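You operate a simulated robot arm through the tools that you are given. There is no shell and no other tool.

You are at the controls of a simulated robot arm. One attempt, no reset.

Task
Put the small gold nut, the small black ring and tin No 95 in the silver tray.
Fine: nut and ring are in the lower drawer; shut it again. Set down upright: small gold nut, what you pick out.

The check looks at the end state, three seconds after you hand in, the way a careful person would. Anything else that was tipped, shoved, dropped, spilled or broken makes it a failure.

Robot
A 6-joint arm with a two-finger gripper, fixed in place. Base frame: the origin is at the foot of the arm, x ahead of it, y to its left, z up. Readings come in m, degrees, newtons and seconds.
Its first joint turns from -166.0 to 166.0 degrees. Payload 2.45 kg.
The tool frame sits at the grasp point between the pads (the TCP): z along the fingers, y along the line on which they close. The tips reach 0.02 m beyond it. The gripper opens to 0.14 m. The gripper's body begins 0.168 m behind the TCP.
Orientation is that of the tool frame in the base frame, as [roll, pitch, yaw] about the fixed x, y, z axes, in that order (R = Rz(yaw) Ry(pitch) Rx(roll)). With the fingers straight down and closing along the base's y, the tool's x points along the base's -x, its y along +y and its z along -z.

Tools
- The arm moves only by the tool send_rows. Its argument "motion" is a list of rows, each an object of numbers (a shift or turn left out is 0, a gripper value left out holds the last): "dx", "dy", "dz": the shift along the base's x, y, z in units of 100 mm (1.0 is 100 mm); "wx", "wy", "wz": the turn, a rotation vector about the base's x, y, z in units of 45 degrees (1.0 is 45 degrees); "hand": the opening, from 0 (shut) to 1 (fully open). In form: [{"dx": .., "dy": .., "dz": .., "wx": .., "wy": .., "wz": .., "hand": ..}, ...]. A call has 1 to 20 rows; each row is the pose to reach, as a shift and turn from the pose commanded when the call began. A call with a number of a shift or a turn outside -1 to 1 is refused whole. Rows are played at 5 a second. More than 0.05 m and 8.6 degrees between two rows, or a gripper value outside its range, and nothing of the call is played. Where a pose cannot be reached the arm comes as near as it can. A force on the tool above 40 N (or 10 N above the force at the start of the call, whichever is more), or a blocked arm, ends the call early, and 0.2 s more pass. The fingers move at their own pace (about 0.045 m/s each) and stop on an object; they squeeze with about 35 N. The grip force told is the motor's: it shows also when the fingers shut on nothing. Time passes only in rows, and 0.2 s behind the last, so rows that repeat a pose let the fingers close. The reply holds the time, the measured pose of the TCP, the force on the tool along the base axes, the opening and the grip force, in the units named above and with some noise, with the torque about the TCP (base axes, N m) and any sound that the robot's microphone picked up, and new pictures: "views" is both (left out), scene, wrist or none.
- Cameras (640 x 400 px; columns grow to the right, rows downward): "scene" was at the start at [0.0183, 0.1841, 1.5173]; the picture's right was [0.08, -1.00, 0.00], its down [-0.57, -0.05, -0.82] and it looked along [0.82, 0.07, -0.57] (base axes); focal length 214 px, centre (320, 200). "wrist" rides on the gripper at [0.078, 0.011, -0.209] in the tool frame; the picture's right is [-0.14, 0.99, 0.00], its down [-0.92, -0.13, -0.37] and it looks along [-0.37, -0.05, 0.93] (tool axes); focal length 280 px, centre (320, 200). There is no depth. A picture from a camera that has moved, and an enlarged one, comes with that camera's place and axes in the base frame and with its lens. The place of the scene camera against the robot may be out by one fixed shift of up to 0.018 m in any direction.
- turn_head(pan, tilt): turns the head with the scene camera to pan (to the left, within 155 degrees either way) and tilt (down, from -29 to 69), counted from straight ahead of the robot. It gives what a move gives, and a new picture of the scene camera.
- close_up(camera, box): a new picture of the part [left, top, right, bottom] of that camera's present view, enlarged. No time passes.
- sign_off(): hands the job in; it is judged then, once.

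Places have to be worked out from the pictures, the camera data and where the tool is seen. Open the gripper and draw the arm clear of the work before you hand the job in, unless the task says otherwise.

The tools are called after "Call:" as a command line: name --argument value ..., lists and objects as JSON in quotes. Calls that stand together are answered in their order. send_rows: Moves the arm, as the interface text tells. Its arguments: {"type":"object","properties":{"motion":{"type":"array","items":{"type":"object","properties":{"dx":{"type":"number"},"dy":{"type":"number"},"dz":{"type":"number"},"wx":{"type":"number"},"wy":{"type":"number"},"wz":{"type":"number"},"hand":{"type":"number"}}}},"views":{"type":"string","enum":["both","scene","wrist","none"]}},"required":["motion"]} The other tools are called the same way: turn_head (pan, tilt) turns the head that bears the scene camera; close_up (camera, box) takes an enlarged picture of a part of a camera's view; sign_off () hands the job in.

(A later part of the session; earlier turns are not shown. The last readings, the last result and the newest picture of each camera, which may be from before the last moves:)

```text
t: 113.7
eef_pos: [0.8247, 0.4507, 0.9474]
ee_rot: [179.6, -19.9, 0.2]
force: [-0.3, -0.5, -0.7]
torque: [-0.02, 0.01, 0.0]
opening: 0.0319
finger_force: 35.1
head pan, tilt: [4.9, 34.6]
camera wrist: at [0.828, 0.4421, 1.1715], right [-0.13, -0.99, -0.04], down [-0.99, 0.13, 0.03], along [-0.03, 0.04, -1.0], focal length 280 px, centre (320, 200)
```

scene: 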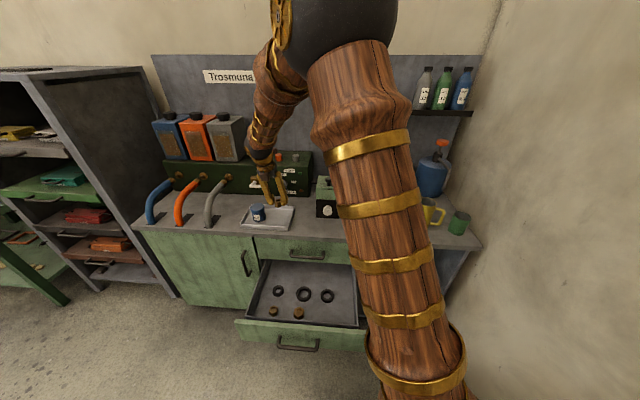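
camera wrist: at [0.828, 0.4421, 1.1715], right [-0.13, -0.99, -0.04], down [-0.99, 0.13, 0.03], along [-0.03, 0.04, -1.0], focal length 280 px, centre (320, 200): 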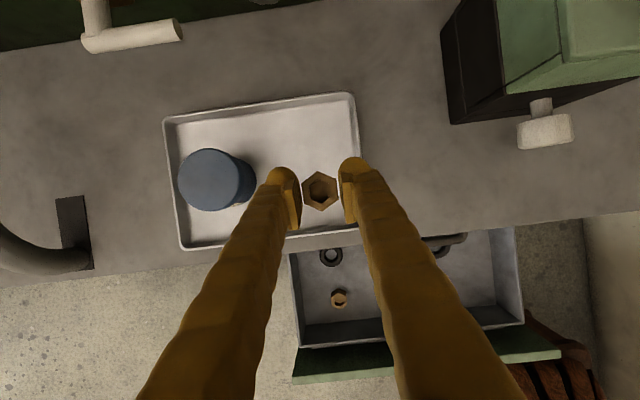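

The wrist view gives the tray interior as x 0.785–0.938, y 0.405–0.63 with tin 95 at (0.86, 0.57). I shift the nut to y ≈ 0.468 and lower it to just above the tray.

Call:
send_rows --motion '[{"dx": 0.0, "dy": 0.09}, {"dx": 0.0, "dy": 0.18, "dz": -0.1}, {"dx": 0.0, "dy": 0.18, "dz": -0.3}, {"dx": 0.0, "dy": 0.18, "dz": -0.5}, {"dx": 0.0, "dy": 0.18, "dz": -0.7}, {"dx": 0.0, "dy": 0.18, "dz": -0.82}, {"dx": 0.0, "dy": 0.18, "dz": -0.82}]' --views "both"

Call:
close_up --camera "wrist" --box '[200, 100, 440, 250]'

```text
t: 115.3
eef_pos: [0.8241, 0.4697, 0.8669]
ee_rot: [179.5, -20.0, 0.1]
force: [0.2, -1.0, -0.2]
torque: [-0.01, 0.03, 0.02]
opening: 0.0321
finger_force: 35.3
head pan, tilt: [4.9, 34.6]
camera wrist: at [0.8278, 0.4599, 1.0908], right [-0.13, -0.99, -0.04], down [-0.99, 0.13, 0.03], along [-0.03, 0.04, -1.0], focal length 280 px, centre (320, 200)
```

scene: 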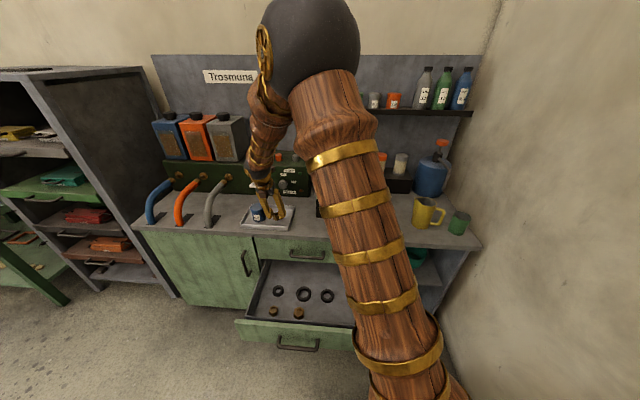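
wrist: 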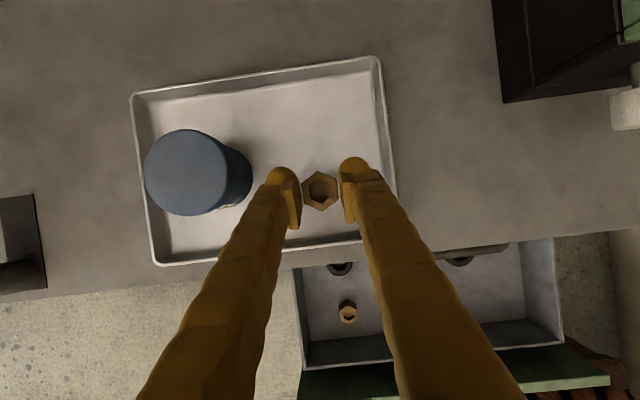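

```text
2.67 times, centred on (320, 175) of wrist
camera zoom: at [0.8278, 0.4599, 1.0908], right [-0.13, -0.99, -0.04], down [-0.99, 0.13, 0.03], along [-0.03, 0.04, -1.0], focal length 748 px, centre (320, 267)
```

zoom: 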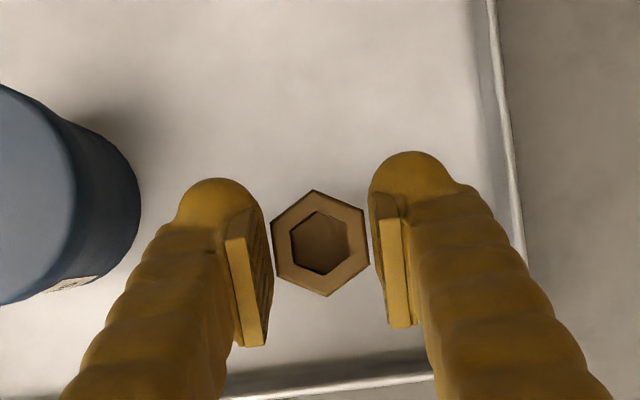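

The nut hangs well inside the tray with room to tin and walls. I lower stepwise, watching for contact.

Call:
send_rows --motion '[{"dz": -0.07}, {"dz": -0.14}, {"dz": -0.21}, {"dz": -0.25}, {"dz": -0.25}]' --views "none"

Call:
send_rows --motion '[{"dz": -0.03}, {"dz": -0.03}]' --views "none"

Call:
send_rows --motion '[{"dz": -0.025}, {"dz": -0.025}]' --views "none"

```text
t: 116.5
eef_pos: [0.8245, 0.4699, 0.8419]
ee_rot: [179.5, -20.0, 0.1]
force: [-0.5, 0.1, 0.1]
torque: [0.01, 0.02, 0.02]
opening: 0.0318
finger_force: 34.9
head pan, tilt: [4.9, 34.6]
```

```text
t: 117.1
eef_pos: [0.8246, 0.4692, 0.8409]
ee_rot: [179.6, -20.0, 0.1]
force: [-3.9, -2.3, 25.0]
torque: [0.03, 0.0, -0.02]
opening: 0.0319
finger_force: 34.4
head pan, tilt: [4.9, 34.6]
```

```text
t: 117.7
eef_pos: [0.8255, 0.4698, 0.8382]
ee_rot: [179.6, -20.0, 0.1]
force: [7.3, -1.6, 28.1]
torque: [-0.08, -0.31, 0.04]
opening: 0.032
finger_force: 35.1
head pan, tilt: [4.9, 34.6]
```

Contact with the tray floor at z ≈ 0.840 (25 N). I ease up a little to relieve the press before opening.

Call:
send_rows --motion '[{"dz": 0.025}, {"dz": 0.025}]' --views "wrist"

Call:
close_up --camera "wrist" --box '[240, 130, 400, 230]'

```text
t: 118.3
eef_pos: [0.8235, 0.4686, 0.8382]
ee_rot: [179.4, -19.8, 0.2]
force: [-1.2, 0.1, 1.2]
torque: [0.03, -0.01, 0.05]
opening: 0.0315
finger_force: 35.4
head pan, tilt: [4.9, 34.6]
camera wrist: at [0.8273, 0.4599, 1.0611], right [-0.13, -0.99, -0.04], down [-0.99, 0.13, 0.03], along [-0.03, 0.04, -1.0], focal length 280 px, centre (320, 200)
```

wrist: 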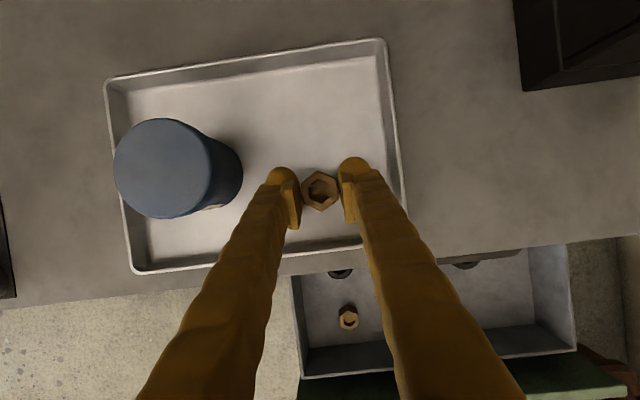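

```text
4.00 times, centred on (320, 180) of wrist
camera zoom: at [0.8273, 0.4599, 1.0611], right [-0.13, -0.99, -0.04], down [-0.99, 0.13, 0.03], along [-0.03, 0.04, -1.0], focal length 1122 px, centre (320, 280)
```

zoom: 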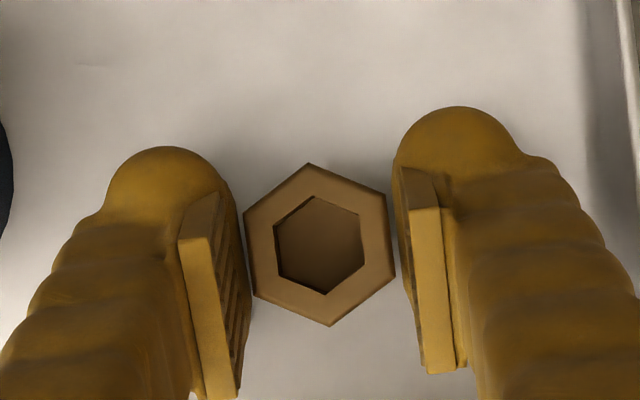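

Force is back to about 1 N with the nut resting flat. I open the fingers gently.

Call:
send_rows --motion '[{"hand": 0.25}, {"hand": 0.28}, {"hand": 0.32}, {"hand": 0.36}, {"hand": 0.36}]' --views "wrist"

Call:
close_up --camera "wrist" --box '[240, 130, 400, 230]'

```text
t: 119.5
eef_pos: [0.8239, 0.4688, 0.8402]
ee_rot: [179.4, -19.8, 0.0]
force: [-0.4, 0.9, 0.8]
torque: [0.01, 0.0, 0.02]
opening: 0.0504
finger_force: 0.1
head pan, tilt: [4.9, 34.6]
camera wrist: at [0.8277, 0.46, 1.0625], right [-0.13, -0.99, -0.04], down [-0.99, 0.13, 0.03], along [-0.03, 0.04, -1.0], focal length 280 px, centre (320, 200)
```

wrist: 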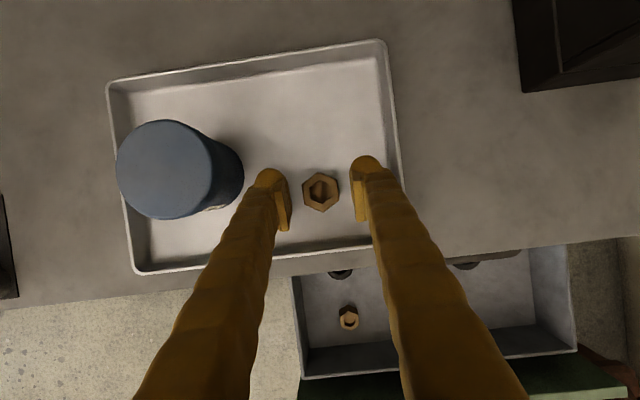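

```text
4.00 times, centred on (320, 180) of wrist
camera zoom: at [0.8277, 0.46, 1.0625], right [-0.13, -0.99, -0.04], down [-0.99, 0.13, 0.03], along [-0.03, 0.04, -1.0], focal length 1122 px, centre (320, 280)
```

zoom: 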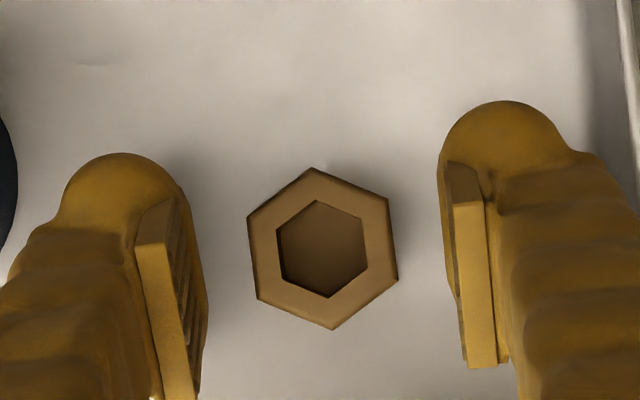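

The nut stands flat and free in the tray. I withdraw along the finger axis, then return toward the drawer for the ring.

Call:
send_rows --motion '[{"dx": -0.05, "dz": 0.14}, {"dx": -0.1, "dz": 0.28}, {"dx": -0.15, "dz": 0.42}, {"dx": -0.2, "dz": 0.57}, {"dx": -0.26, "dz": 0.71}, {"dx": -0.31, "dz": 0.86}, {"dx": -0.36, "dz": 1.0}, {"dx": -0.36, "dz": 1.0}]' --views "wrist"

Call:
send_rows --motion '[{"dx": -0.2, "dy": -0.02}, {"dx": -0.4, "dy": -0.05}, {"dx": -0.6, "dy": -0.07}, {"dx": -0.8, "dy": -0.1}, {"dx": -1.0, "dy": -0.12}, {"dx": -1.0, "dy": -0.12}]' --views "none"

Call:
send_rows --motion '[{"dx": -0.11, "dz": -0.1, "hand": 0.6}, {"dx": -0.22, "dz": -0.3}, {"dx": -0.33, "dz": -0.5}, {"dx": -0.33, "dz": -0.7}, {"dx": -0.33, "dz": -0.85}, {"dx": -0.33, "dz": -1.0}, {"dx": -0.33, "dz": -1.0}]' --views "both"

```text
t: 121.3
eef_pos: [0.7889, 0.469, 0.9397]
ee_rot: [179.5, -19.9, 0.1]
force: [0.3, 0.8, -0.4]
torque: [0.0, -0.01, -0.02]
opening: 0.0502
finger_force: 0.1
head pan, tilt: [4.9, 34.6]
camera wrist: at [0.7926, 0.4599, 1.1623], right [-0.13, -0.99, -0.04], down [-0.99, 0.13, 0.03], along [-0.03, 0.04, -1.0], focal length 280 px, centre (320, 200)
```

wrist: 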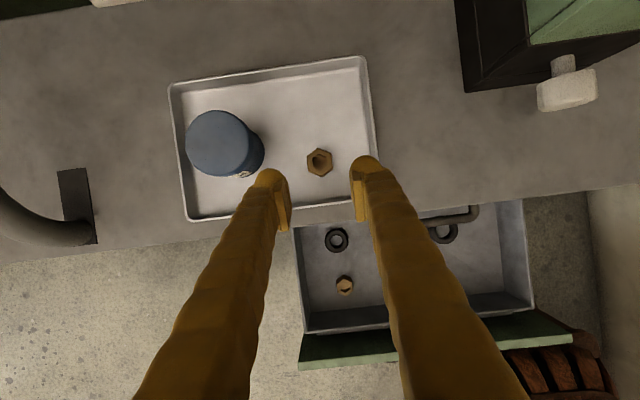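

```text
t: 122.7
eef_pos: [0.6876, 0.4572, 0.9383]
ee_rot: [179.5, -19.9, 0.1]
force: [0.9, 0.0, -0.1]
torque: [-0.04, 0.01, -0.03]
opening: 0.0505
finger_force: 0.1
head pan, tilt: [4.9, 34.6]
```

```text
t: 124.3
eef_pos: [0.6549, 0.4575, 0.8402]
ee_rot: [179.5, -19.9, 0.2]
force: [-0.3, -0.2, 0.4]
torque: [-0.01, -0.03, 0.0]
opening: 0.0841
finger_force: 0.1
head pan, tilt: [4.9, 34.6]
camera wrist: at [0.6585, 0.448, 1.0627], right [-0.13, -0.99, -0.04], down [-0.99, 0.13, 0.03], along [-0.03, 0.04, -1.0], focal length 280 px, centre (320, 200)
```

scene: 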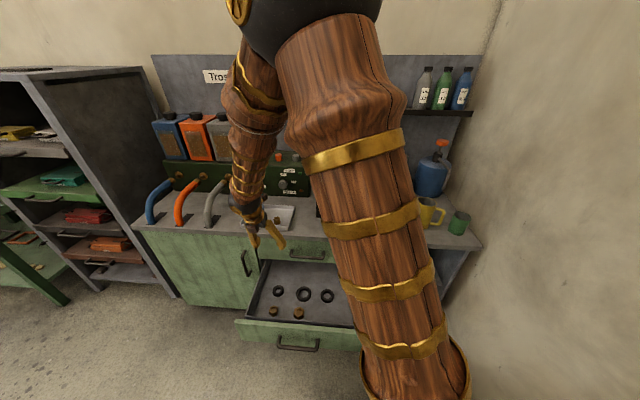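
wrist: 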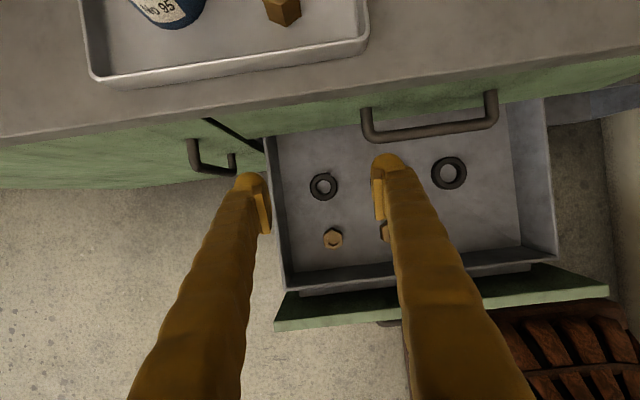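

The nut stands upright in the tray beside tin 95. The small ring lies right below at about (0.67, 0.46); I descend to z ≈ 0.64 and measure again.

Call:
send_rows --motion '[{"dz": -0.2}, {"dz": -0.4}, {"dz": -0.6}, {"dz": -0.8}, {"dy": 0.02, "dz": -1.0}, {"dy": 0.02, "dz": -1.0}]' --views "none"

Call:
send_rows --motion '[{"dz": -0.2}, {"dz": -0.4}, {"dz": -0.6}, {"dz": -0.8}, {"dz": -1.0}, {"dz": -1.0}]' --views "both"

Call:
close_up --camera "wrist" --box '[240, 130, 400, 230]'

```text
t: 125.7
eef_pos: [0.6553, 0.4615, 0.7395]
ee_rot: [179.4, -19.9, 0.1]
force: [-0.2, 0.4, -0.1]
torque: [-0.01, 0.01, 0.02]
opening: 0.0839
finger_force: 0.1
head pan, tilt: [4.9, 34.6]
```

```text
t: 127.1
eef_pos: [0.6537, 0.4605, 0.6384]
ee_rot: [179.5, -19.9, 0.1]
force: [0.3, -0.2, -0.1]
torque: [0.0, 0.0, -0.01]
opening: 0.0841
finger_force: 0.0
head pan, tilt: [4.9, 34.6]
camera wrist: at [0.6583, 0.4502, 0.8612], right [-0.13, -0.99, -0.04], down [-0.99, 0.13, 0.03], along [-0.03, 0.04, -1.0], focal length 280 px, centre (320, 200)
```

scene: 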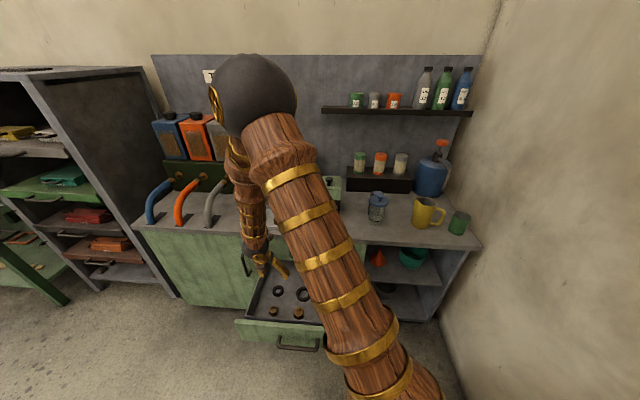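
wrist: 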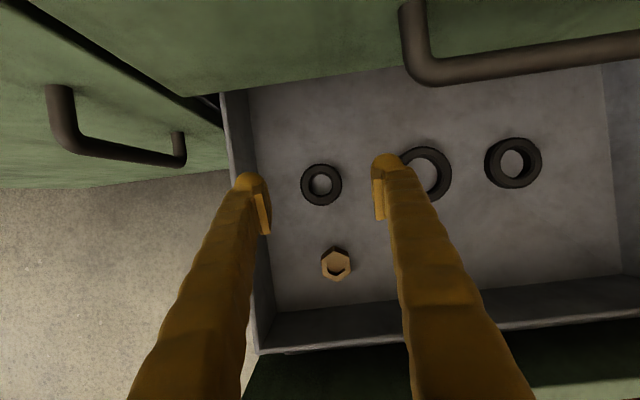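

```text
4.00 times, centred on (320, 180) of wrist
camera zoom: at [0.6583, 0.4502, 0.8612], right [-0.13, -0.99, -0.04], down [-0.99, 0.13, 0.03], along [-0.03, 0.04, -1.0], focal length 1122 px, centre (320, 280)
```

zoom: 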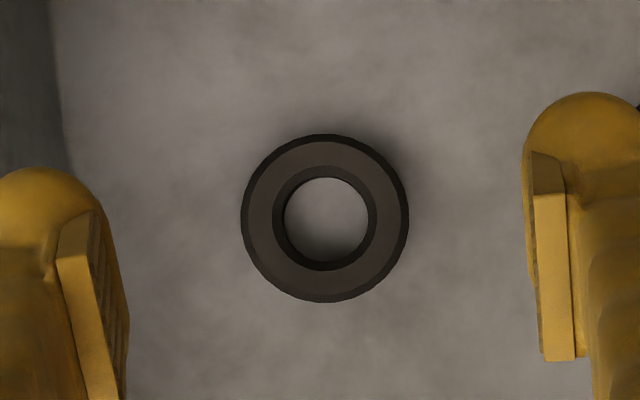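

Ring centre about (0.669, 0.462), outer diameter about 58–62 mm. I lower to z ≈ 0.54 with a 76 mm opening and check the alignment.

Call:
send_rows --motion '[{"dx": 0.05, "dy": 0.018, "dz": -0.2, "hand": 0.545}, {"dx": 0.1, "dy": 0.018, "dz": -0.4}, {"dx": 0.1, "dy": 0.018, "dz": -0.6}, {"dx": 0.1, "dy": 0.018, "dz": -0.8}, {"dx": 0.1, "dy": 0.018, "dz": -1.0}, {"dx": 0.1, "dy": 0.018, "dz": -1.0}]' --views "wrist"

Call:
close_up --camera "wrist" --box '[240, 130, 400, 230]'

```text
t: 128.5
eef_pos: [0.6661, 0.4617, 0.5401]
ee_rot: [179.5, -19.9, 0.2]
force: [-0.5, 0.3, -0.1]
torque: [0.02, 0.02, -0.02]
opening: 0.0762
finger_force: 0.1
head pan, tilt: [4.9, 34.6]
camera wrist: at [0.6689, 0.4515, 0.7627], right [-0.13, -0.99, -0.04], down [-0.99, 0.13, 0.03], along [-0.03, 0.04, -1.0], focal length 280 px, centre (320, 200)
```

wrist: 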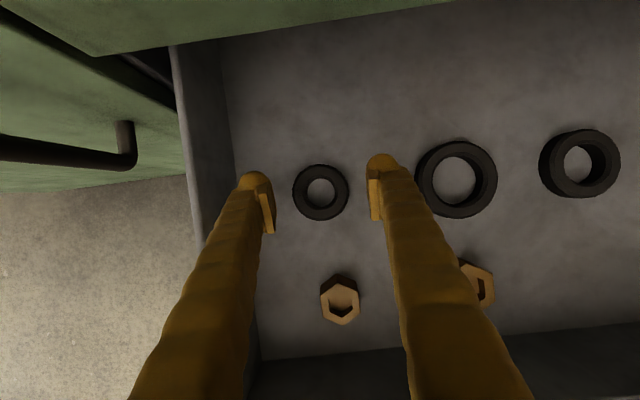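

```text
4.00 times, centred on (320, 180) of wrist
camera zoom: at [0.6689, 0.4515, 0.7627], right [-0.13, -0.99, -0.04], down [-0.99, 0.13, 0.03], along [-0.03, 0.04, -1.0], focal length 1122 px, centre (320, 280)
```

zoom: 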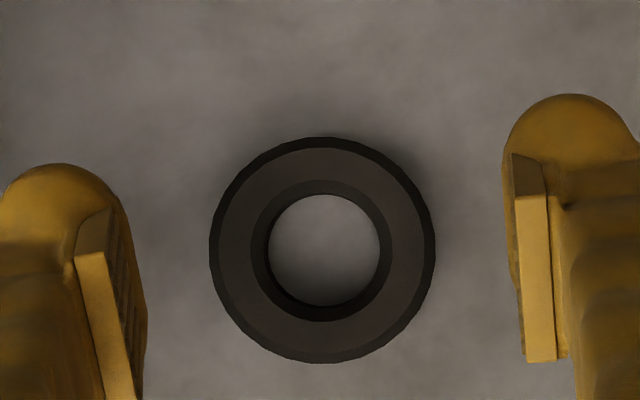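

Ring centre confirmed at (0.669, 0.462), outer diameter 57.5 mm, mid-height z ≈ 0.477. I lower to z 0.493 and look for contact.

Call:
send_rows --motion '[{"dx": -0.025, "dy": 0.005, "dz": -0.1}, {"dx": -0.025, "dy": 0.005, "dz": -0.2}, {"dx": -0.025, "dy": 0.005, "dz": -0.3}, {"dx": -0.025, "dy": 0.005, "dz": -0.4}, {"dx": -0.025, "dy": 0.005, "dz": -0.46}, {"dx": -0.025, "dy": 0.005, "dz": -0.46}]' --views "wrist"

Call:
close_up --camera "wrist" --box '[240, 130, 400, 230]'

```text
t: 129.9
eef_pos: [0.6615, 0.4618, 0.4929]
ee_rot: [179.5, -19.9, 0.1]
force: [-0.5, 0.1, -0.6]
torque: [0.0, -0.01, -0.01]
opening: 0.0761
finger_force: 0.2
head pan, tilt: [4.9, 34.6]
camera wrist: at [0.6657, 0.452, 0.7162], right [-0.13, -0.99, -0.04], down [-0.99, 0.13, 0.03], along [-0.03, 0.04, -1.0], focal length 280 px, centre (320, 200)
```

wrist: 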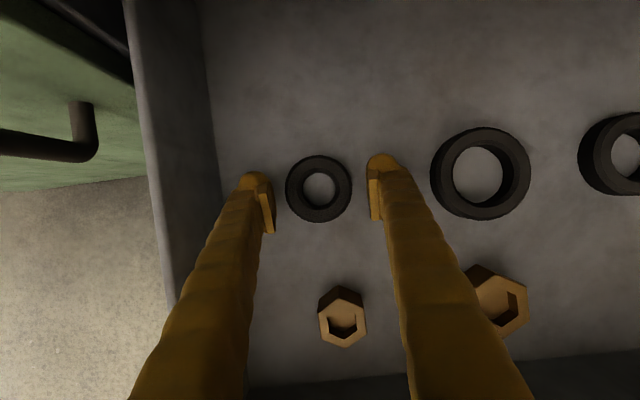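

```text
4.00 times, centred on (320, 180) of wrist
camera zoom: at [0.6657, 0.452, 0.7162], right [-0.13, -0.99, -0.04], down [-0.99, 0.13, 0.03], along [-0.03, 0.04, -1.0], focal length 1122 px, centre (320, 280)
```

zoom: 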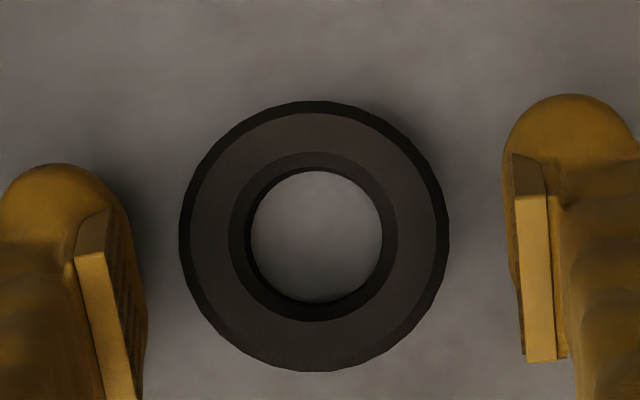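

The ring is centred between the pads. I close on its outer diameter.

Call:
send_rows --motion '[{"hand": 0.47}, {"hand": 0.42}, {"hand": 0.36}, {"hand": 0.3}, {"hand": 0.3}, {"hand": 0.3}]' --views "wrist"

Call:
close_up --camera "wrist" --box '[240, 130, 400, 230]'

```text
t: 131.3
eef_pos: [0.6616, 0.4618, 0.4929]
ee_rot: [179.6, -19.9, 0.0]
force: [-0.1, 0.2, -0.6]
torque: [0.02, 0.0, -0.01]
opening: 0.0534
finger_force: 34.7
head pan, tilt: [4.9, 34.6]
camera wrist: at [0.6657, 0.452, 0.7163], right [-0.13, -0.99, -0.04], down [-0.99, 0.13, 0.03], along [-0.03, 0.04, -1.0], focal length 280 px, centre (320, 200)
```

wrist: 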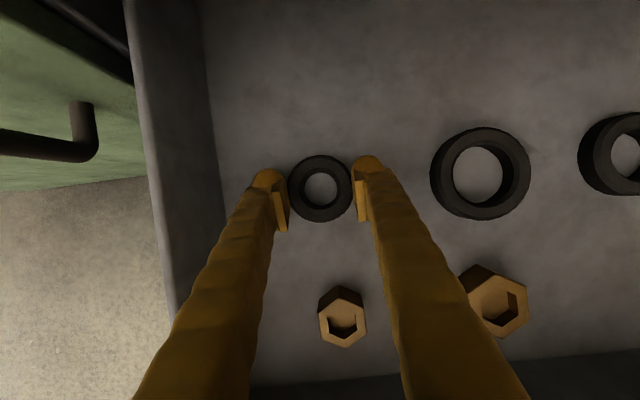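

```text
4.00 times, centred on (320, 180) of wrist
camera zoom: at [0.6657, 0.452, 0.7163], right [-0.13, -0.99, -0.04], down [-0.99, 0.13, 0.03], along [-0.03, 0.04, -1.0], focal length 1122 px, centre (320, 280)
```

zoom: 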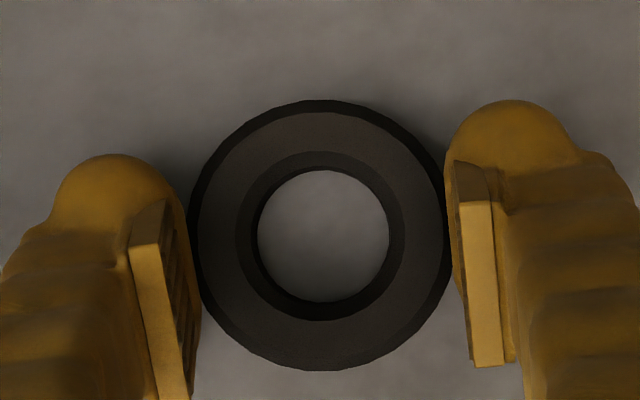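

Holding the ring at 53 mm with 34.7 N. I lift it slowly and check that it stays.

Call:
send_rows --motion '[{"dz": 0.05}, {"dz": 0.1}, {"dz": 0.2}, {"dz": 0.35}, {"dz": 0.5}, {"dz": 0.5}]' --views "wrist"

Call:
close_up --camera "wrist" --box '[240, 130, 400, 230]'

```text
t: 132.7
eef_pos: [0.6625, 0.462, 0.5439]
ee_rot: [179.6, -19.9, 0.2]
force: [0.3, 0.8, -1.2]
torque: [0.02, -0.01, 0.02]
opening: 0.0535
finger_force: 34.9
head pan, tilt: [4.9, 34.6]
camera wrist: at [0.6659, 0.4525, 0.7664], right [-0.13, -0.99, -0.04], down [-0.99, 0.13, 0.03], along [-0.03, 0.04, -1.0], focal length 280 px, centre (320, 200)
```

wrist: 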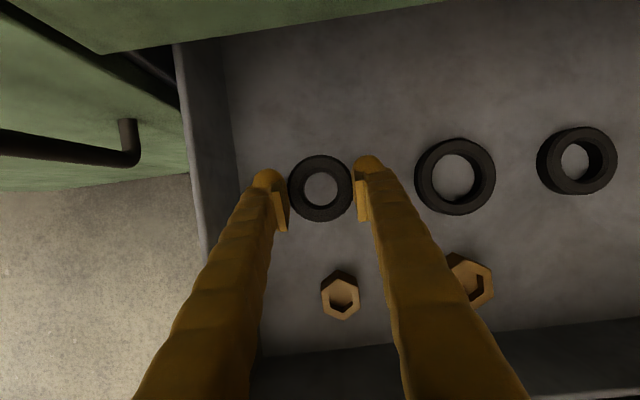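

```text
4.00 times, centred on (320, 180) of wrist
camera zoom: at [0.6659, 0.4525, 0.7664], right [-0.13, -0.99, -0.04], down [-0.99, 0.13, 0.03], along [-0.03, 0.04, -1.0], focal length 1122 px, centre (320, 280)
```

zoom: 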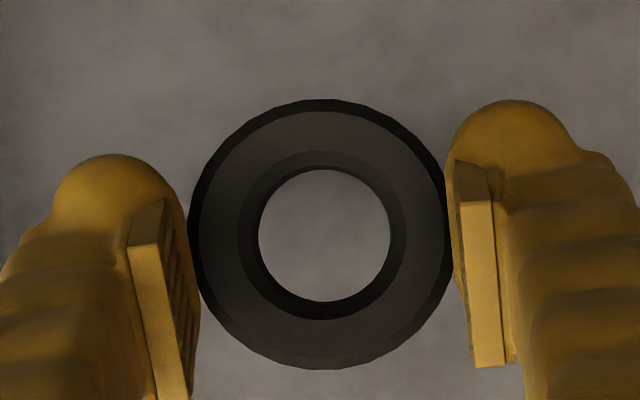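

The ring is secure. I raise it straight up to z ≈ 0.94, clear of the counter.

Call:
send_rows --motion '[{"dx": -0.02, "dz": 0.2}, {"dx": -0.05, "dz": 0.4}, {"dx": -0.07, "dz": 0.6}, {"dx": -0.07, "dz": 0.8}, {"dx": -0.07, "dz": 1.0}, {"dx": -0.07, "dz": 1.0}]' --views "none"

Call:
send_rows --motion '[{"dz": 0.2}, {"dz": 0.4}, {"dz": 0.6}, {"dz": 0.8}, {"dz": 1.0}, {"dz": 1.0}]' --views "none"

Call:
send_rows --motion '[{"dz": 0.2}, {"dz": 0.4}, {"dz": 0.6}, {"dz": 0.8}, {"dz": 1.0}, {"dz": 1.0}]' --views "none"

Call:
send_rows --motion '[{"dx": 0.05, "dz": 0.2}, {"dx": 0.2, "dz": 0.4}, {"dx": 0.4, "dz": 0.6}, {"dx": 0.6, "dz": 0.8}, {"dx": 0.8, "dz": 1.0}, {"dx": 1.0, "dz": 1.0}, {"dx": 1.0, "dz": 1.0}]' --views "both"

```text
t: 134.1
eef_pos: [0.6566, 0.462, 0.6434]
ee_rot: [179.5, -19.8, 0.0]
force: [0.0, -0.1, -0.5]
torque: [0.01, 0.0, -0.01]
opening: 0.0533
finger_force: 35.0
head pan, tilt: [4.9, 34.6]
```

```text
t: 135.5
eef_pos: [0.6545, 0.4616, 0.745]
ee_rot: [179.6, -19.9, 0.1]
force: [0.4, -0.5, -0.1]
torque: [-0.01, 0.0, 0.0]
opening: 0.0535
finger_force: 35.1
head pan, tilt: [4.9, 34.6]
```

```text
t: 136.9
eef_pos: [0.655, 0.4617, 0.8444]
ee_rot: [179.5, -19.9, 0.1]
force: [0.2, 0.4, -0.4]
torque: [0.02, 0.03, 0.01]
opening: 0.0528
finger_force: 34.6
head pan, tilt: [4.9, 34.6]
```

```text
t: 138.5
eef_pos: [0.7564, 0.4616, 0.944]
ee_rot: [179.5, -19.9, 0.1]
force: [-0.5, -0.1, 0.7]
torque: [0.02, 0.02, -0.01]
opening: 0.0267
finger_force: 0.1
head pan, tilt: [4.9, 34.6]
camera wrist: at [0.7587, 0.4529, 1.1662], right [-0.13, -0.99, -0.04], down [-0.99, 0.13, 0.03], along [-0.03, 0.04, -1.0], focal length 280 px, centre (320, 200)
```

scene: 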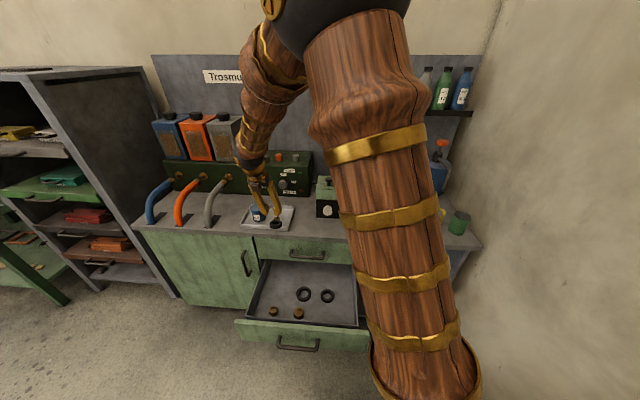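
wrist: 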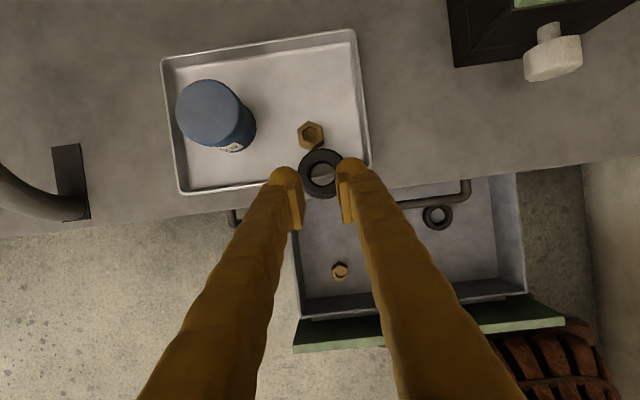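

The opening dropped to 27 mm with no grip force: the ring slipped out during this move. I look at once at where it is.

Call:
close_up --camera "wrist" --box '[240, 100, 400, 200]'

Call:
close_up --camera "scene" --box '[230, 170, 330, 240]'

Call:
turn_head --pan 8 --tilt 40

```text
4.00 times, centred on (320, 150) of wrist
camera zoom: at [0.7587, 0.4529, 1.1662], right [-0.13, -0.99, -0.04], down [-0.99, 0.13, 0.03], along [-0.03, 0.04, -1.0], focal length 1122 px, centre (320, 400)
```

zoom: 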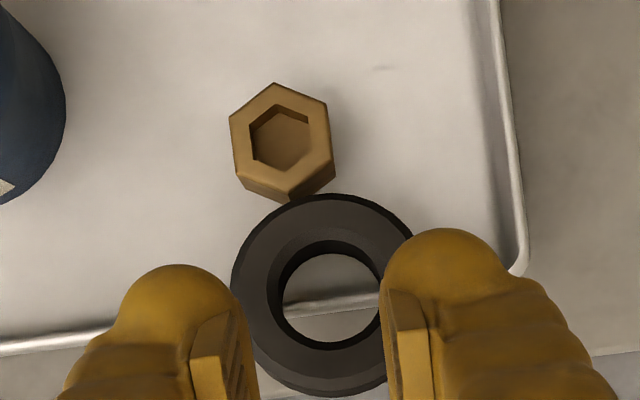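

```text
5.71 times, centred on (280, 205) of scene
camera zoom: at [0.0184, 0.1843, 1.5173], right [0.09, -1.0, 0.0], down [-0.57, -0.05, -0.82], along [0.82, 0.07, -0.57], focal length 1226 px, centre (549, 171)
```

zoom: 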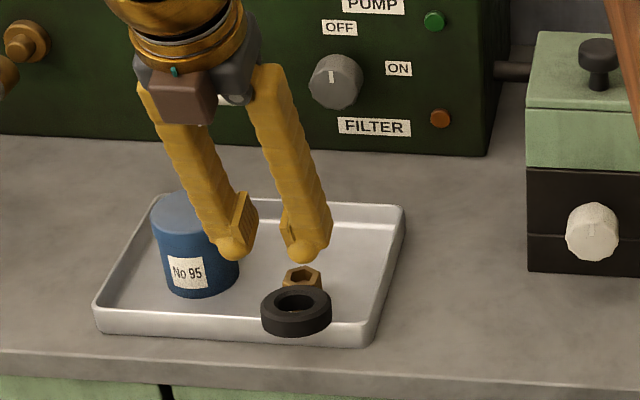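

```text
t: 139.2
eef_pos: [0.7555, 0.4634, 0.9435]
ee_rot: [179.5, -20.0, 0.0]
force: [-0.3, 0.4, 0.8]
torque: [0.02, 0.0, 0.03]
opening: 0.042
finger_force: 0.1
head pan, tilt: [8.0, 40.0]
```

scene: 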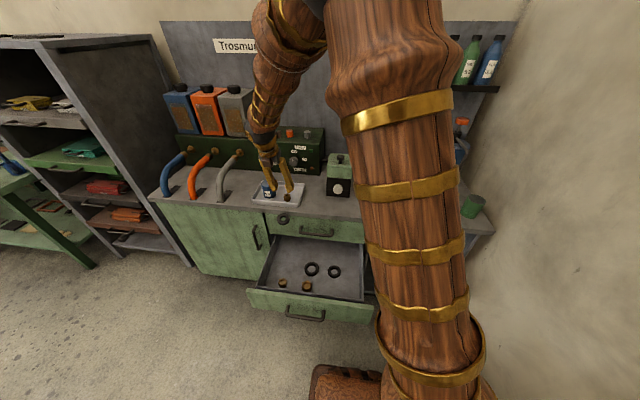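

The ring is falling in front of the counter. I zoom in on it and then let it come to rest.

Call:
close_up --camera "scene" --box '[240, 170, 380, 258]'

Call:
send_rows --motion '[{"hand": 0.36}, {"hand": 0.36}, {"hand": 0.36}]' --views "both"

Call:
close_up --camera "scene" --box '[240, 170, 400, 330]'

```text
4.55 times, centred on (310, 214) of scene
camera zoom: at [0.0146, 0.1886, 1.5092], right [0.14, -0.99, 0.0], down [-0.64, -0.09, -0.77], along [0.76, 0.11, -0.64], focal length 975 px, centre (366, 136)
```

zoom: 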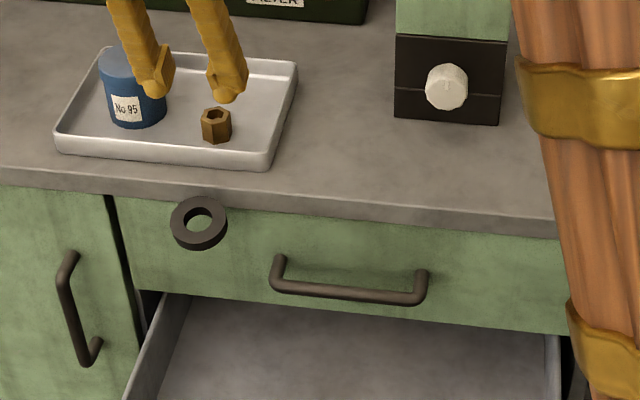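

```text
t: 140.0
eef_pos: [0.7564, 0.4627, 0.9431]
ee_rot: [179.5, -19.8, 0.2]
force: [-0.5, 0.3, 0.9]
torque: [0.0, 0.03, -0.02]
opening: 0.0503
finger_force: 0.0
head pan, tilt: [8.0, 40.0]
camera wrist: at [0.7586, 0.4529, 1.1662], right [-0.13, -0.99, -0.04], down [-0.99, 0.13, 0.03], along [-0.03, 0.04, -1.0], focal length 280 px, centre (320, 200)
```

scene: 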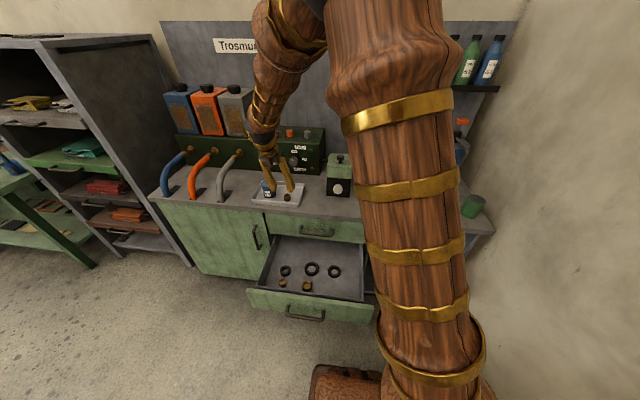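
wrist: 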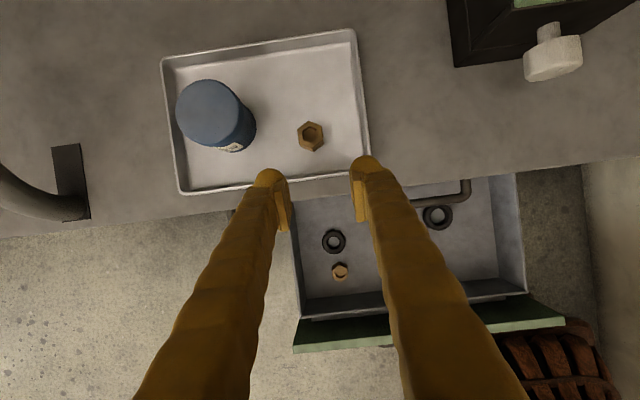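

```text
2.50 times, centred on (320, 250) of scene
camera zoom: at [0.0146, 0.1886, 1.5092], right [0.14, -0.99, 0.0], down [-0.64, -0.09, -0.77], along [0.76, 0.11, -0.64], focal length 536 px, centre (320, 75)
```

zoom: 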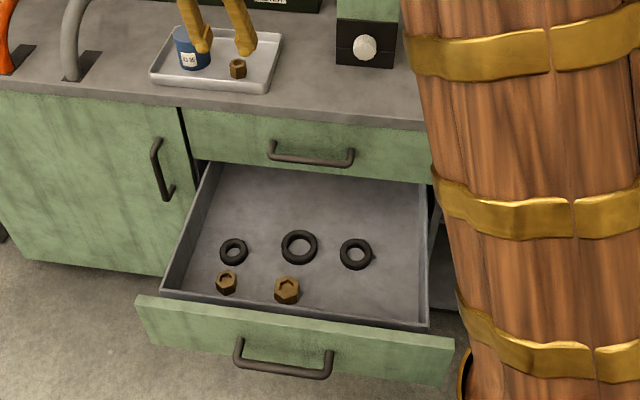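

By luck the ring dropped back into the open drawer and lies flat at about (0.635, 0.462), with nothing else disturbed. The tips only held its upper half, so I reduce the pitch to 12° to get lower around it this time, and go back down.

Call:
send_rows --motion '[{"dx": -0.2, "wy": 0.04, "hand": 0.56}, {"dx": -0.4, "wy": 0.08}, {"dx": -0.6, "wy": 0.12}, {"dx": -0.8, "wy": 0.16}, {"dx": -1.0, "wy": 0.178}, {"dx": -1.0, "wy": 0.178}]' --views "none"

Call:
send_rows --motion '[{"dx": -0.1, "dz": -0.1}, {"dx": -0.2, "dz": -0.3}, {"dx": -0.28, "dz": -0.5}, {"dx": -0.28, "dz": -0.7}, {"dx": -0.28, "dz": -0.85}, {"dx": -0.28, "dz": -1.0}, {"dx": -0.28, "dz": -1.0}]' --views "none"

Call:
send_rows --motion '[{"dz": -0.2}, {"dz": -0.4}, {"dz": -0.6}, {"dz": -0.8}, {"dz": -1.0}, {"dz": -1.0}]' --views "none"

Call:
send_rows --motion '[{"dz": -0.2}, {"dz": -0.4}, {"dz": -0.6}, {"dz": -0.8}, {"dz": -1.0}, {"dz": -1.0}]' --views "both"

Call:
close_up --camera "wrist" --box '[240, 130, 400, 230]'

```text
t: 141.4
eef_pos: [0.6553, 0.4622, 0.9435]
ee_rot: [179.5, -12.0, 0.1]
force: [-0.3, 0.2, -0.1]
torque: [0.0, 0.01, 0.0]
opening: 0.0786
finger_force: 0.1
head pan, tilt: [8.0, 40.0]
```

```text
t: 143.0
eef_pos: [0.6278, 0.4619, 0.8436]
ee_rot: [179.5, -11.9, 0.2]
force: [0.7, -1.0, 0.0]
torque: [-0.01, 0.02, -0.01]
opening: 0.0783
finger_force: 0.1
head pan, tilt: [8.0, 40.0]
```

```text
t: 144.4
eef_pos: [0.6276, 0.4626, 0.7445]
ee_rot: [179.5, -11.9, 0.2]
force: [0.3, 1.0, -0.7]
torque: [-0.02, 0.0, 0.01]
opening: 0.0784
finger_force: 0.1
head pan, tilt: [8.0, 40.0]
```

```text
t: 145.8
eef_pos: [0.6275, 0.4616, 0.6427]
ee_rot: [179.6, -11.8, 0.0]
force: [0.7, -0.3, 0.8]
torque: [-0.01, 0.0, 0.03]
opening: 0.0785
finger_force: 0.1
head pan, tilt: [8.0, 40.0]
camera wrist: at [0.6624, 0.4524, 0.8633], right [-0.13, -0.99, -0.02], down [-0.98, 0.13, 0.17], along [-0.17, 0.04, -0.99], focal length 280 px, centre (320, 200)
```

scene: 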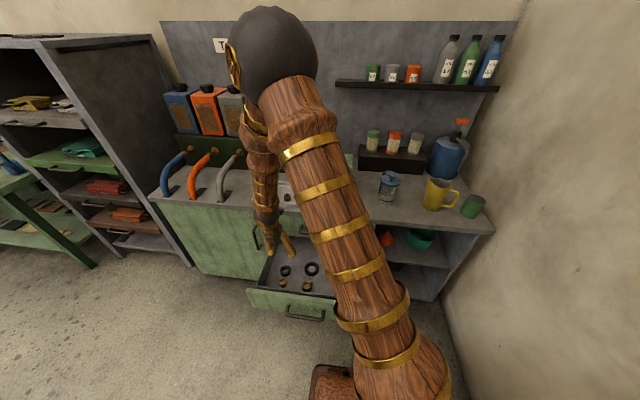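
wrist: 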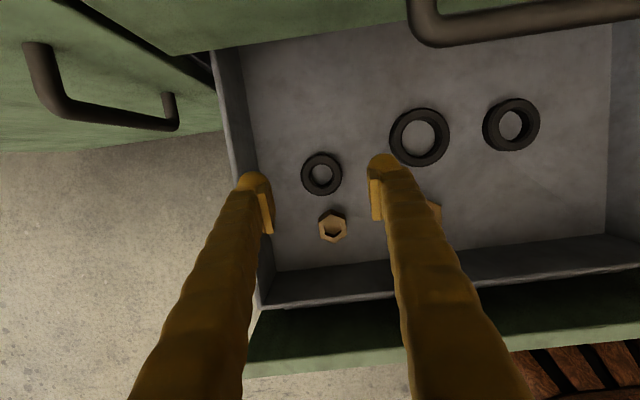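

```text
4.00 times, centred on (320, 180) of wrist
camera zoom: at [0.6624, 0.4524, 0.8633], right [-0.13, -0.99, -0.02], down [-0.98, 0.13, 0.17], along [-0.17, 0.04, -0.99], focal length 1122 px, centre (320, 280)
```

zoom: 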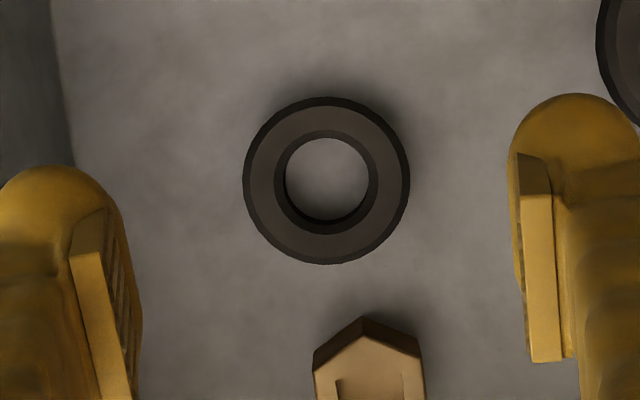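

The ring lies flat at (0.632, 0.463). I lower to z ≈ 0.52 and check the alignment with the nearby nut.

Call:
send_rows --motion '[{"dx": 0.01, "dy": 0.012, "dz": -0.25}, {"dx": 0.01, "dy": 0.012, "dz": -0.5}, {"dx": 0.01, "dy": 0.012, "dz": -0.75}, {"dx": 0.01, "dy": 0.012, "dz": -1.0}, {"dx": 0.01, "dy": 0.012, "dz": -1.0}]' --views "none"

Call:
send_rows --motion '[{"dz": -0.1}, {"dz": -0.2}, {"dz": -0.2}]' --views "wrist"

Call:
close_up --camera "wrist" --box '[240, 130, 400, 230]'

```text
t: 147.0
eef_pos: [0.6292, 0.4637, 0.5423]
ee_rot: [179.5, -11.8, 0.1]
force: [-0.5, -0.2, 0.9]
torque: [0.0, -0.04, 0.01]
opening: 0.0786
finger_force: 0.0
head pan, tilt: [8.0, 40.0]
```

```text
t: 147.8
eef_pos: [0.6284, 0.4631, 0.5235]
ee_rot: [179.6, -11.9, 0.0]
force: [-0.1, 0.4, 0.2]
torque: [-0.02, -0.01, -0.01]
opening: 0.0785
finger_force: 0.1
head pan, tilt: [8.0, 40.0]
camera wrist: at [0.6634, 0.4533, 0.7434], right [-0.13, -0.99, -0.02], down [-0.98, 0.13, 0.17], along [-0.17, 0.04, -0.99], focal length 280 px, centre (320, 200)
```

wrist: 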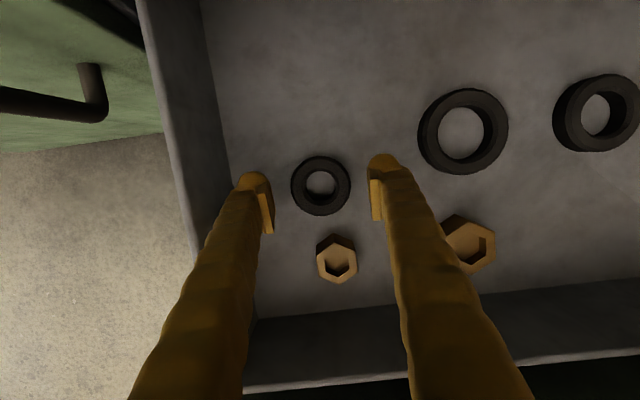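

```text
4.00 times, centred on (320, 180) of wrist
camera zoom: at [0.6634, 0.4533, 0.7434], right [-0.13, -0.99, -0.02], down [-0.98, 0.13, 0.17], along [-0.17, 0.04, -0.99], focal length 1122 px, centre (320, 280)
```

zoom: 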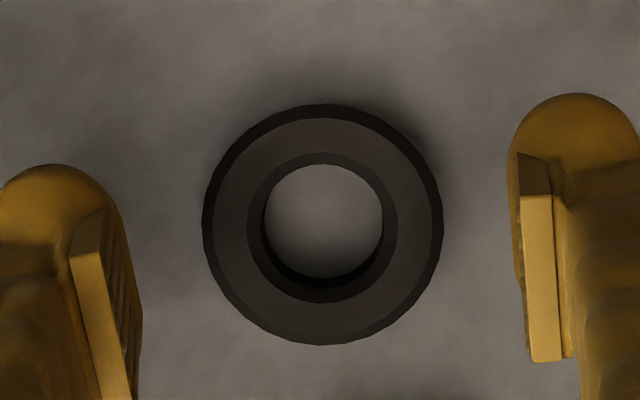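

Aligned: ring centre (0.632, 0.463). I lower to z ≈ 0.489 so the tips reach almost to the drawer floor.

Call:
send_rows --motion '[{"dz": -0.1}, {"dz": -0.2}, {"dz": -0.28}, {"dz": -0.33}, {"dz": -0.33}]' --views "none"

Call:
send_rows --motion '[{"dz": -0.01}, {"dz": -0.01}]' --views "none"

Call:
send_rows --motion '[{"dz": -0.01}, {"dz": -0.01}]' --views "wrist"

Call:
close_up --camera "wrist" --box '[240, 130, 400, 230]'

```text
t: 149.0
eef_pos: [0.6284, 0.4643, 0.4905]
ee_rot: [179.5, -11.9, 0.1]
force: [0.6, 0.2, 0.7]
torque: [0.0, -0.02, -0.03]
opening: 0.0784
finger_force: 0.1
head pan, tilt: [8.0, 40.0]
```

```text
t: 149.6
eef_pos: [0.6283, 0.4631, 0.4894]
ee_rot: [179.6, -11.9, 0.1]
force: [0.7, 0.2, 0.2]
torque: [0.02, 0.03, 0.01]
opening: 0.0783
finger_force: 0.0
head pan, tilt: [8.0, 40.0]
```

```text
t: 150.2
eef_pos: [0.6285, 0.4636, 0.4885]
ee_rot: [179.5, -11.9, 0.1]
force: [-0.1, 0.1, -0.9]
torque: [-0.01, 0.01, -0.02]
opening: 0.0785
finger_force: 0.1
head pan, tilt: [8.0, 40.0]
camera wrist: at [0.6633, 0.4537, 0.7087], right [-0.13, -0.99, -0.02], down [-0.98, 0.13, 0.17], along [-0.17, 0.04, -0.99], focal length 280 px, centre (320, 200)
```

wrist: 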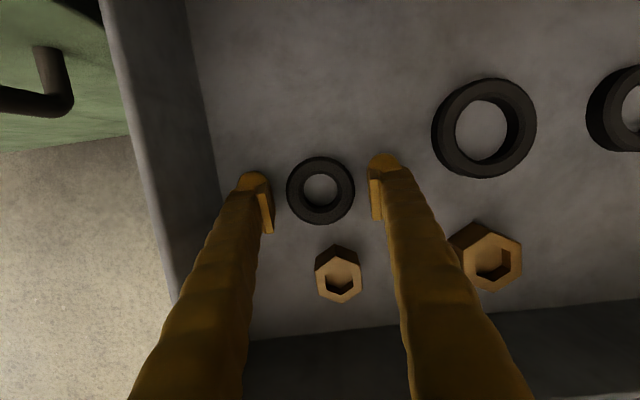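

```text
4.00 times, centred on (320, 180) of wrist
camera zoom: at [0.6633, 0.4537, 0.7087], right [-0.13, -0.99, -0.02], down [-0.98, 0.13, 0.17], along [-0.17, 0.04, -0.99], focal length 1122 px, centre (320, 280)
```

zoom: 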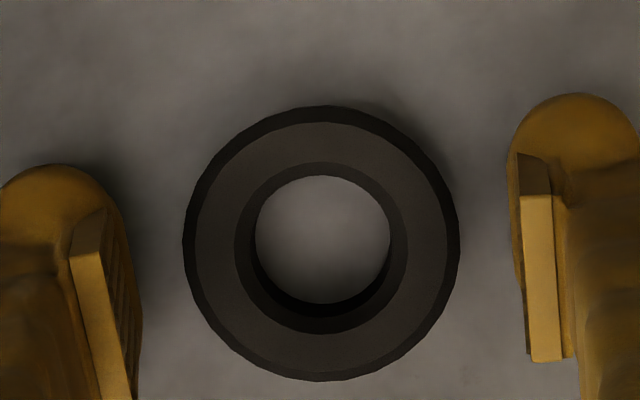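

No contact yet; I feel downward in 1 mm steps for the drawer floor so the pads take the ring as low as possible.

Call:
send_rows --motion '[{"dz": -0.01}, {"dz": -0.01}]' --views "none"

Call:
send_rows --motion '[{"dz": -0.01}, {"dz": -0.01}]' --views "none"

Call:
send_rows --motion '[{"dz": -0.01}, {"dz": -0.01}]' --views "none"

```text
t: 150.8
eef_pos: [0.6285, 0.464, 0.4872]
ee_rot: [179.5, -11.9, 0.1]
force: [0.0, 0.1, 0.4]
torque: [-0.01, -0.01, -0.03]
opening: 0.0783
finger_force: 0.1
head pan, tilt: [8.0, 40.0]
```

```text
t: 151.4
eef_pos: [0.6285, 0.4632, 0.4855]
ee_rot: [179.5, -11.9, 0.1]
force: [-0.1, 0.7, 0.3]
torque: [0.01, -0.02, 0.0]
opening: 0.0783
finger_force: 0.0
head pan, tilt: [8.0, 40.0]
```

```text
t: 152.0
eef_pos: [0.6293, 0.4634, 0.486]
ee_rot: [179.5, -11.9, 0.0]
force: [-0.4, 0.2, 0.1]
torque: [0.0, -0.02, -0.01]
opening: 0.0784
finger_force: 0.0
head pan, tilt: [8.0, 40.0]
```

Still no contact at z ≈ 0.4855; I keep feeling downward.

Call:
send_rows --motion '[{"dz": -0.015}, {"dz": -0.015}]' --views "none"

Call:
send_rows --motion '[{"dz": -0.015}, {"dz": -0.015}]' --views "none"

Call:
send_rows --motion '[{"dz": -0.015}, {"dz": -0.015}]' --views "wrist"

Call:
close_up --camera "wrist" --box '[240, 130, 400, 230]'

```text
t: 152.6
eef_pos: [0.6294, 0.4633, 0.4835]
ee_rot: [179.5, -11.9, 0.1]
force: [-0.1, 0.2, -0.3]
torque: [0.04, 0.0, 0.03]
opening: 0.0784
finger_force: 0.0
head pan, tilt: [8.0, 40.0]
```

```text
t: 153.2
eef_pos: [0.629, 0.4631, 0.4838]
ee_rot: [179.7, -12.0, 0.1]
force: [1.2, -3.3, 26.7]
torque: [1.28, 0.25, -0.01]
opening: 0.0778
finger_force: 0.1
head pan, tilt: [8.0, 40.0]
```

```text
t: 153.5
eef_pos: [0.6298, 0.4634, 0.4831]
ee_rot: [179.5, -12.0, 0.1]
force: [0.2, -3.7, 12.4]
torque: [0.57, 0.1, 0.01]
opening: 0.0773
finger_force: 0.0
head pan, tilt: [8.0, 40.0]
stopped in row 1: the force on the tool passed its limit at 45 N (the readings are from after the stop); the commanded pose is now the measured one
camera wrist: at [0.6639, 0.4539, 0.7037], right [-0.13, -0.99, -0.02], down [-0.98, 0.13, 0.17], along [-0.16, 0.04, -0.99], focal length 280 px, centre (320, 200)
```

wrist: 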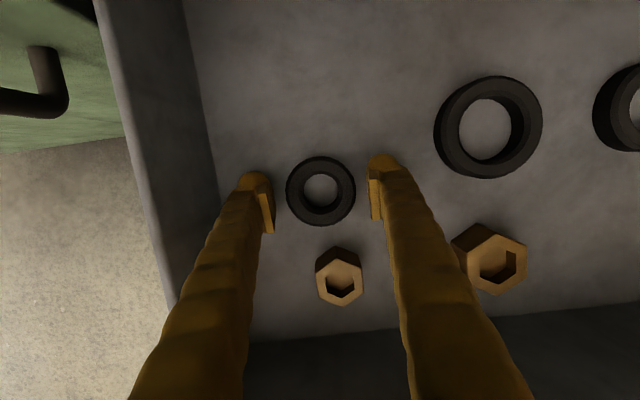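

```text
4.00 times, centred on (320, 180) of wrist
camera zoom: at [0.6639, 0.4539, 0.7037], right [-0.13, -0.99, -0.02], down [-0.98, 0.13, 0.17], along [-0.16, 0.04, -0.99], focal length 1122 px, centre (320, 280)
```

zoom: 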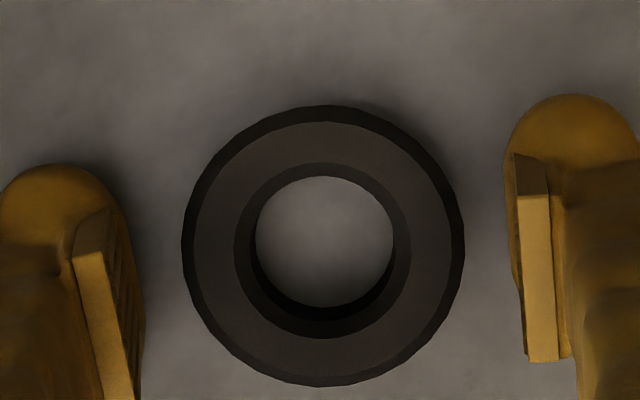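

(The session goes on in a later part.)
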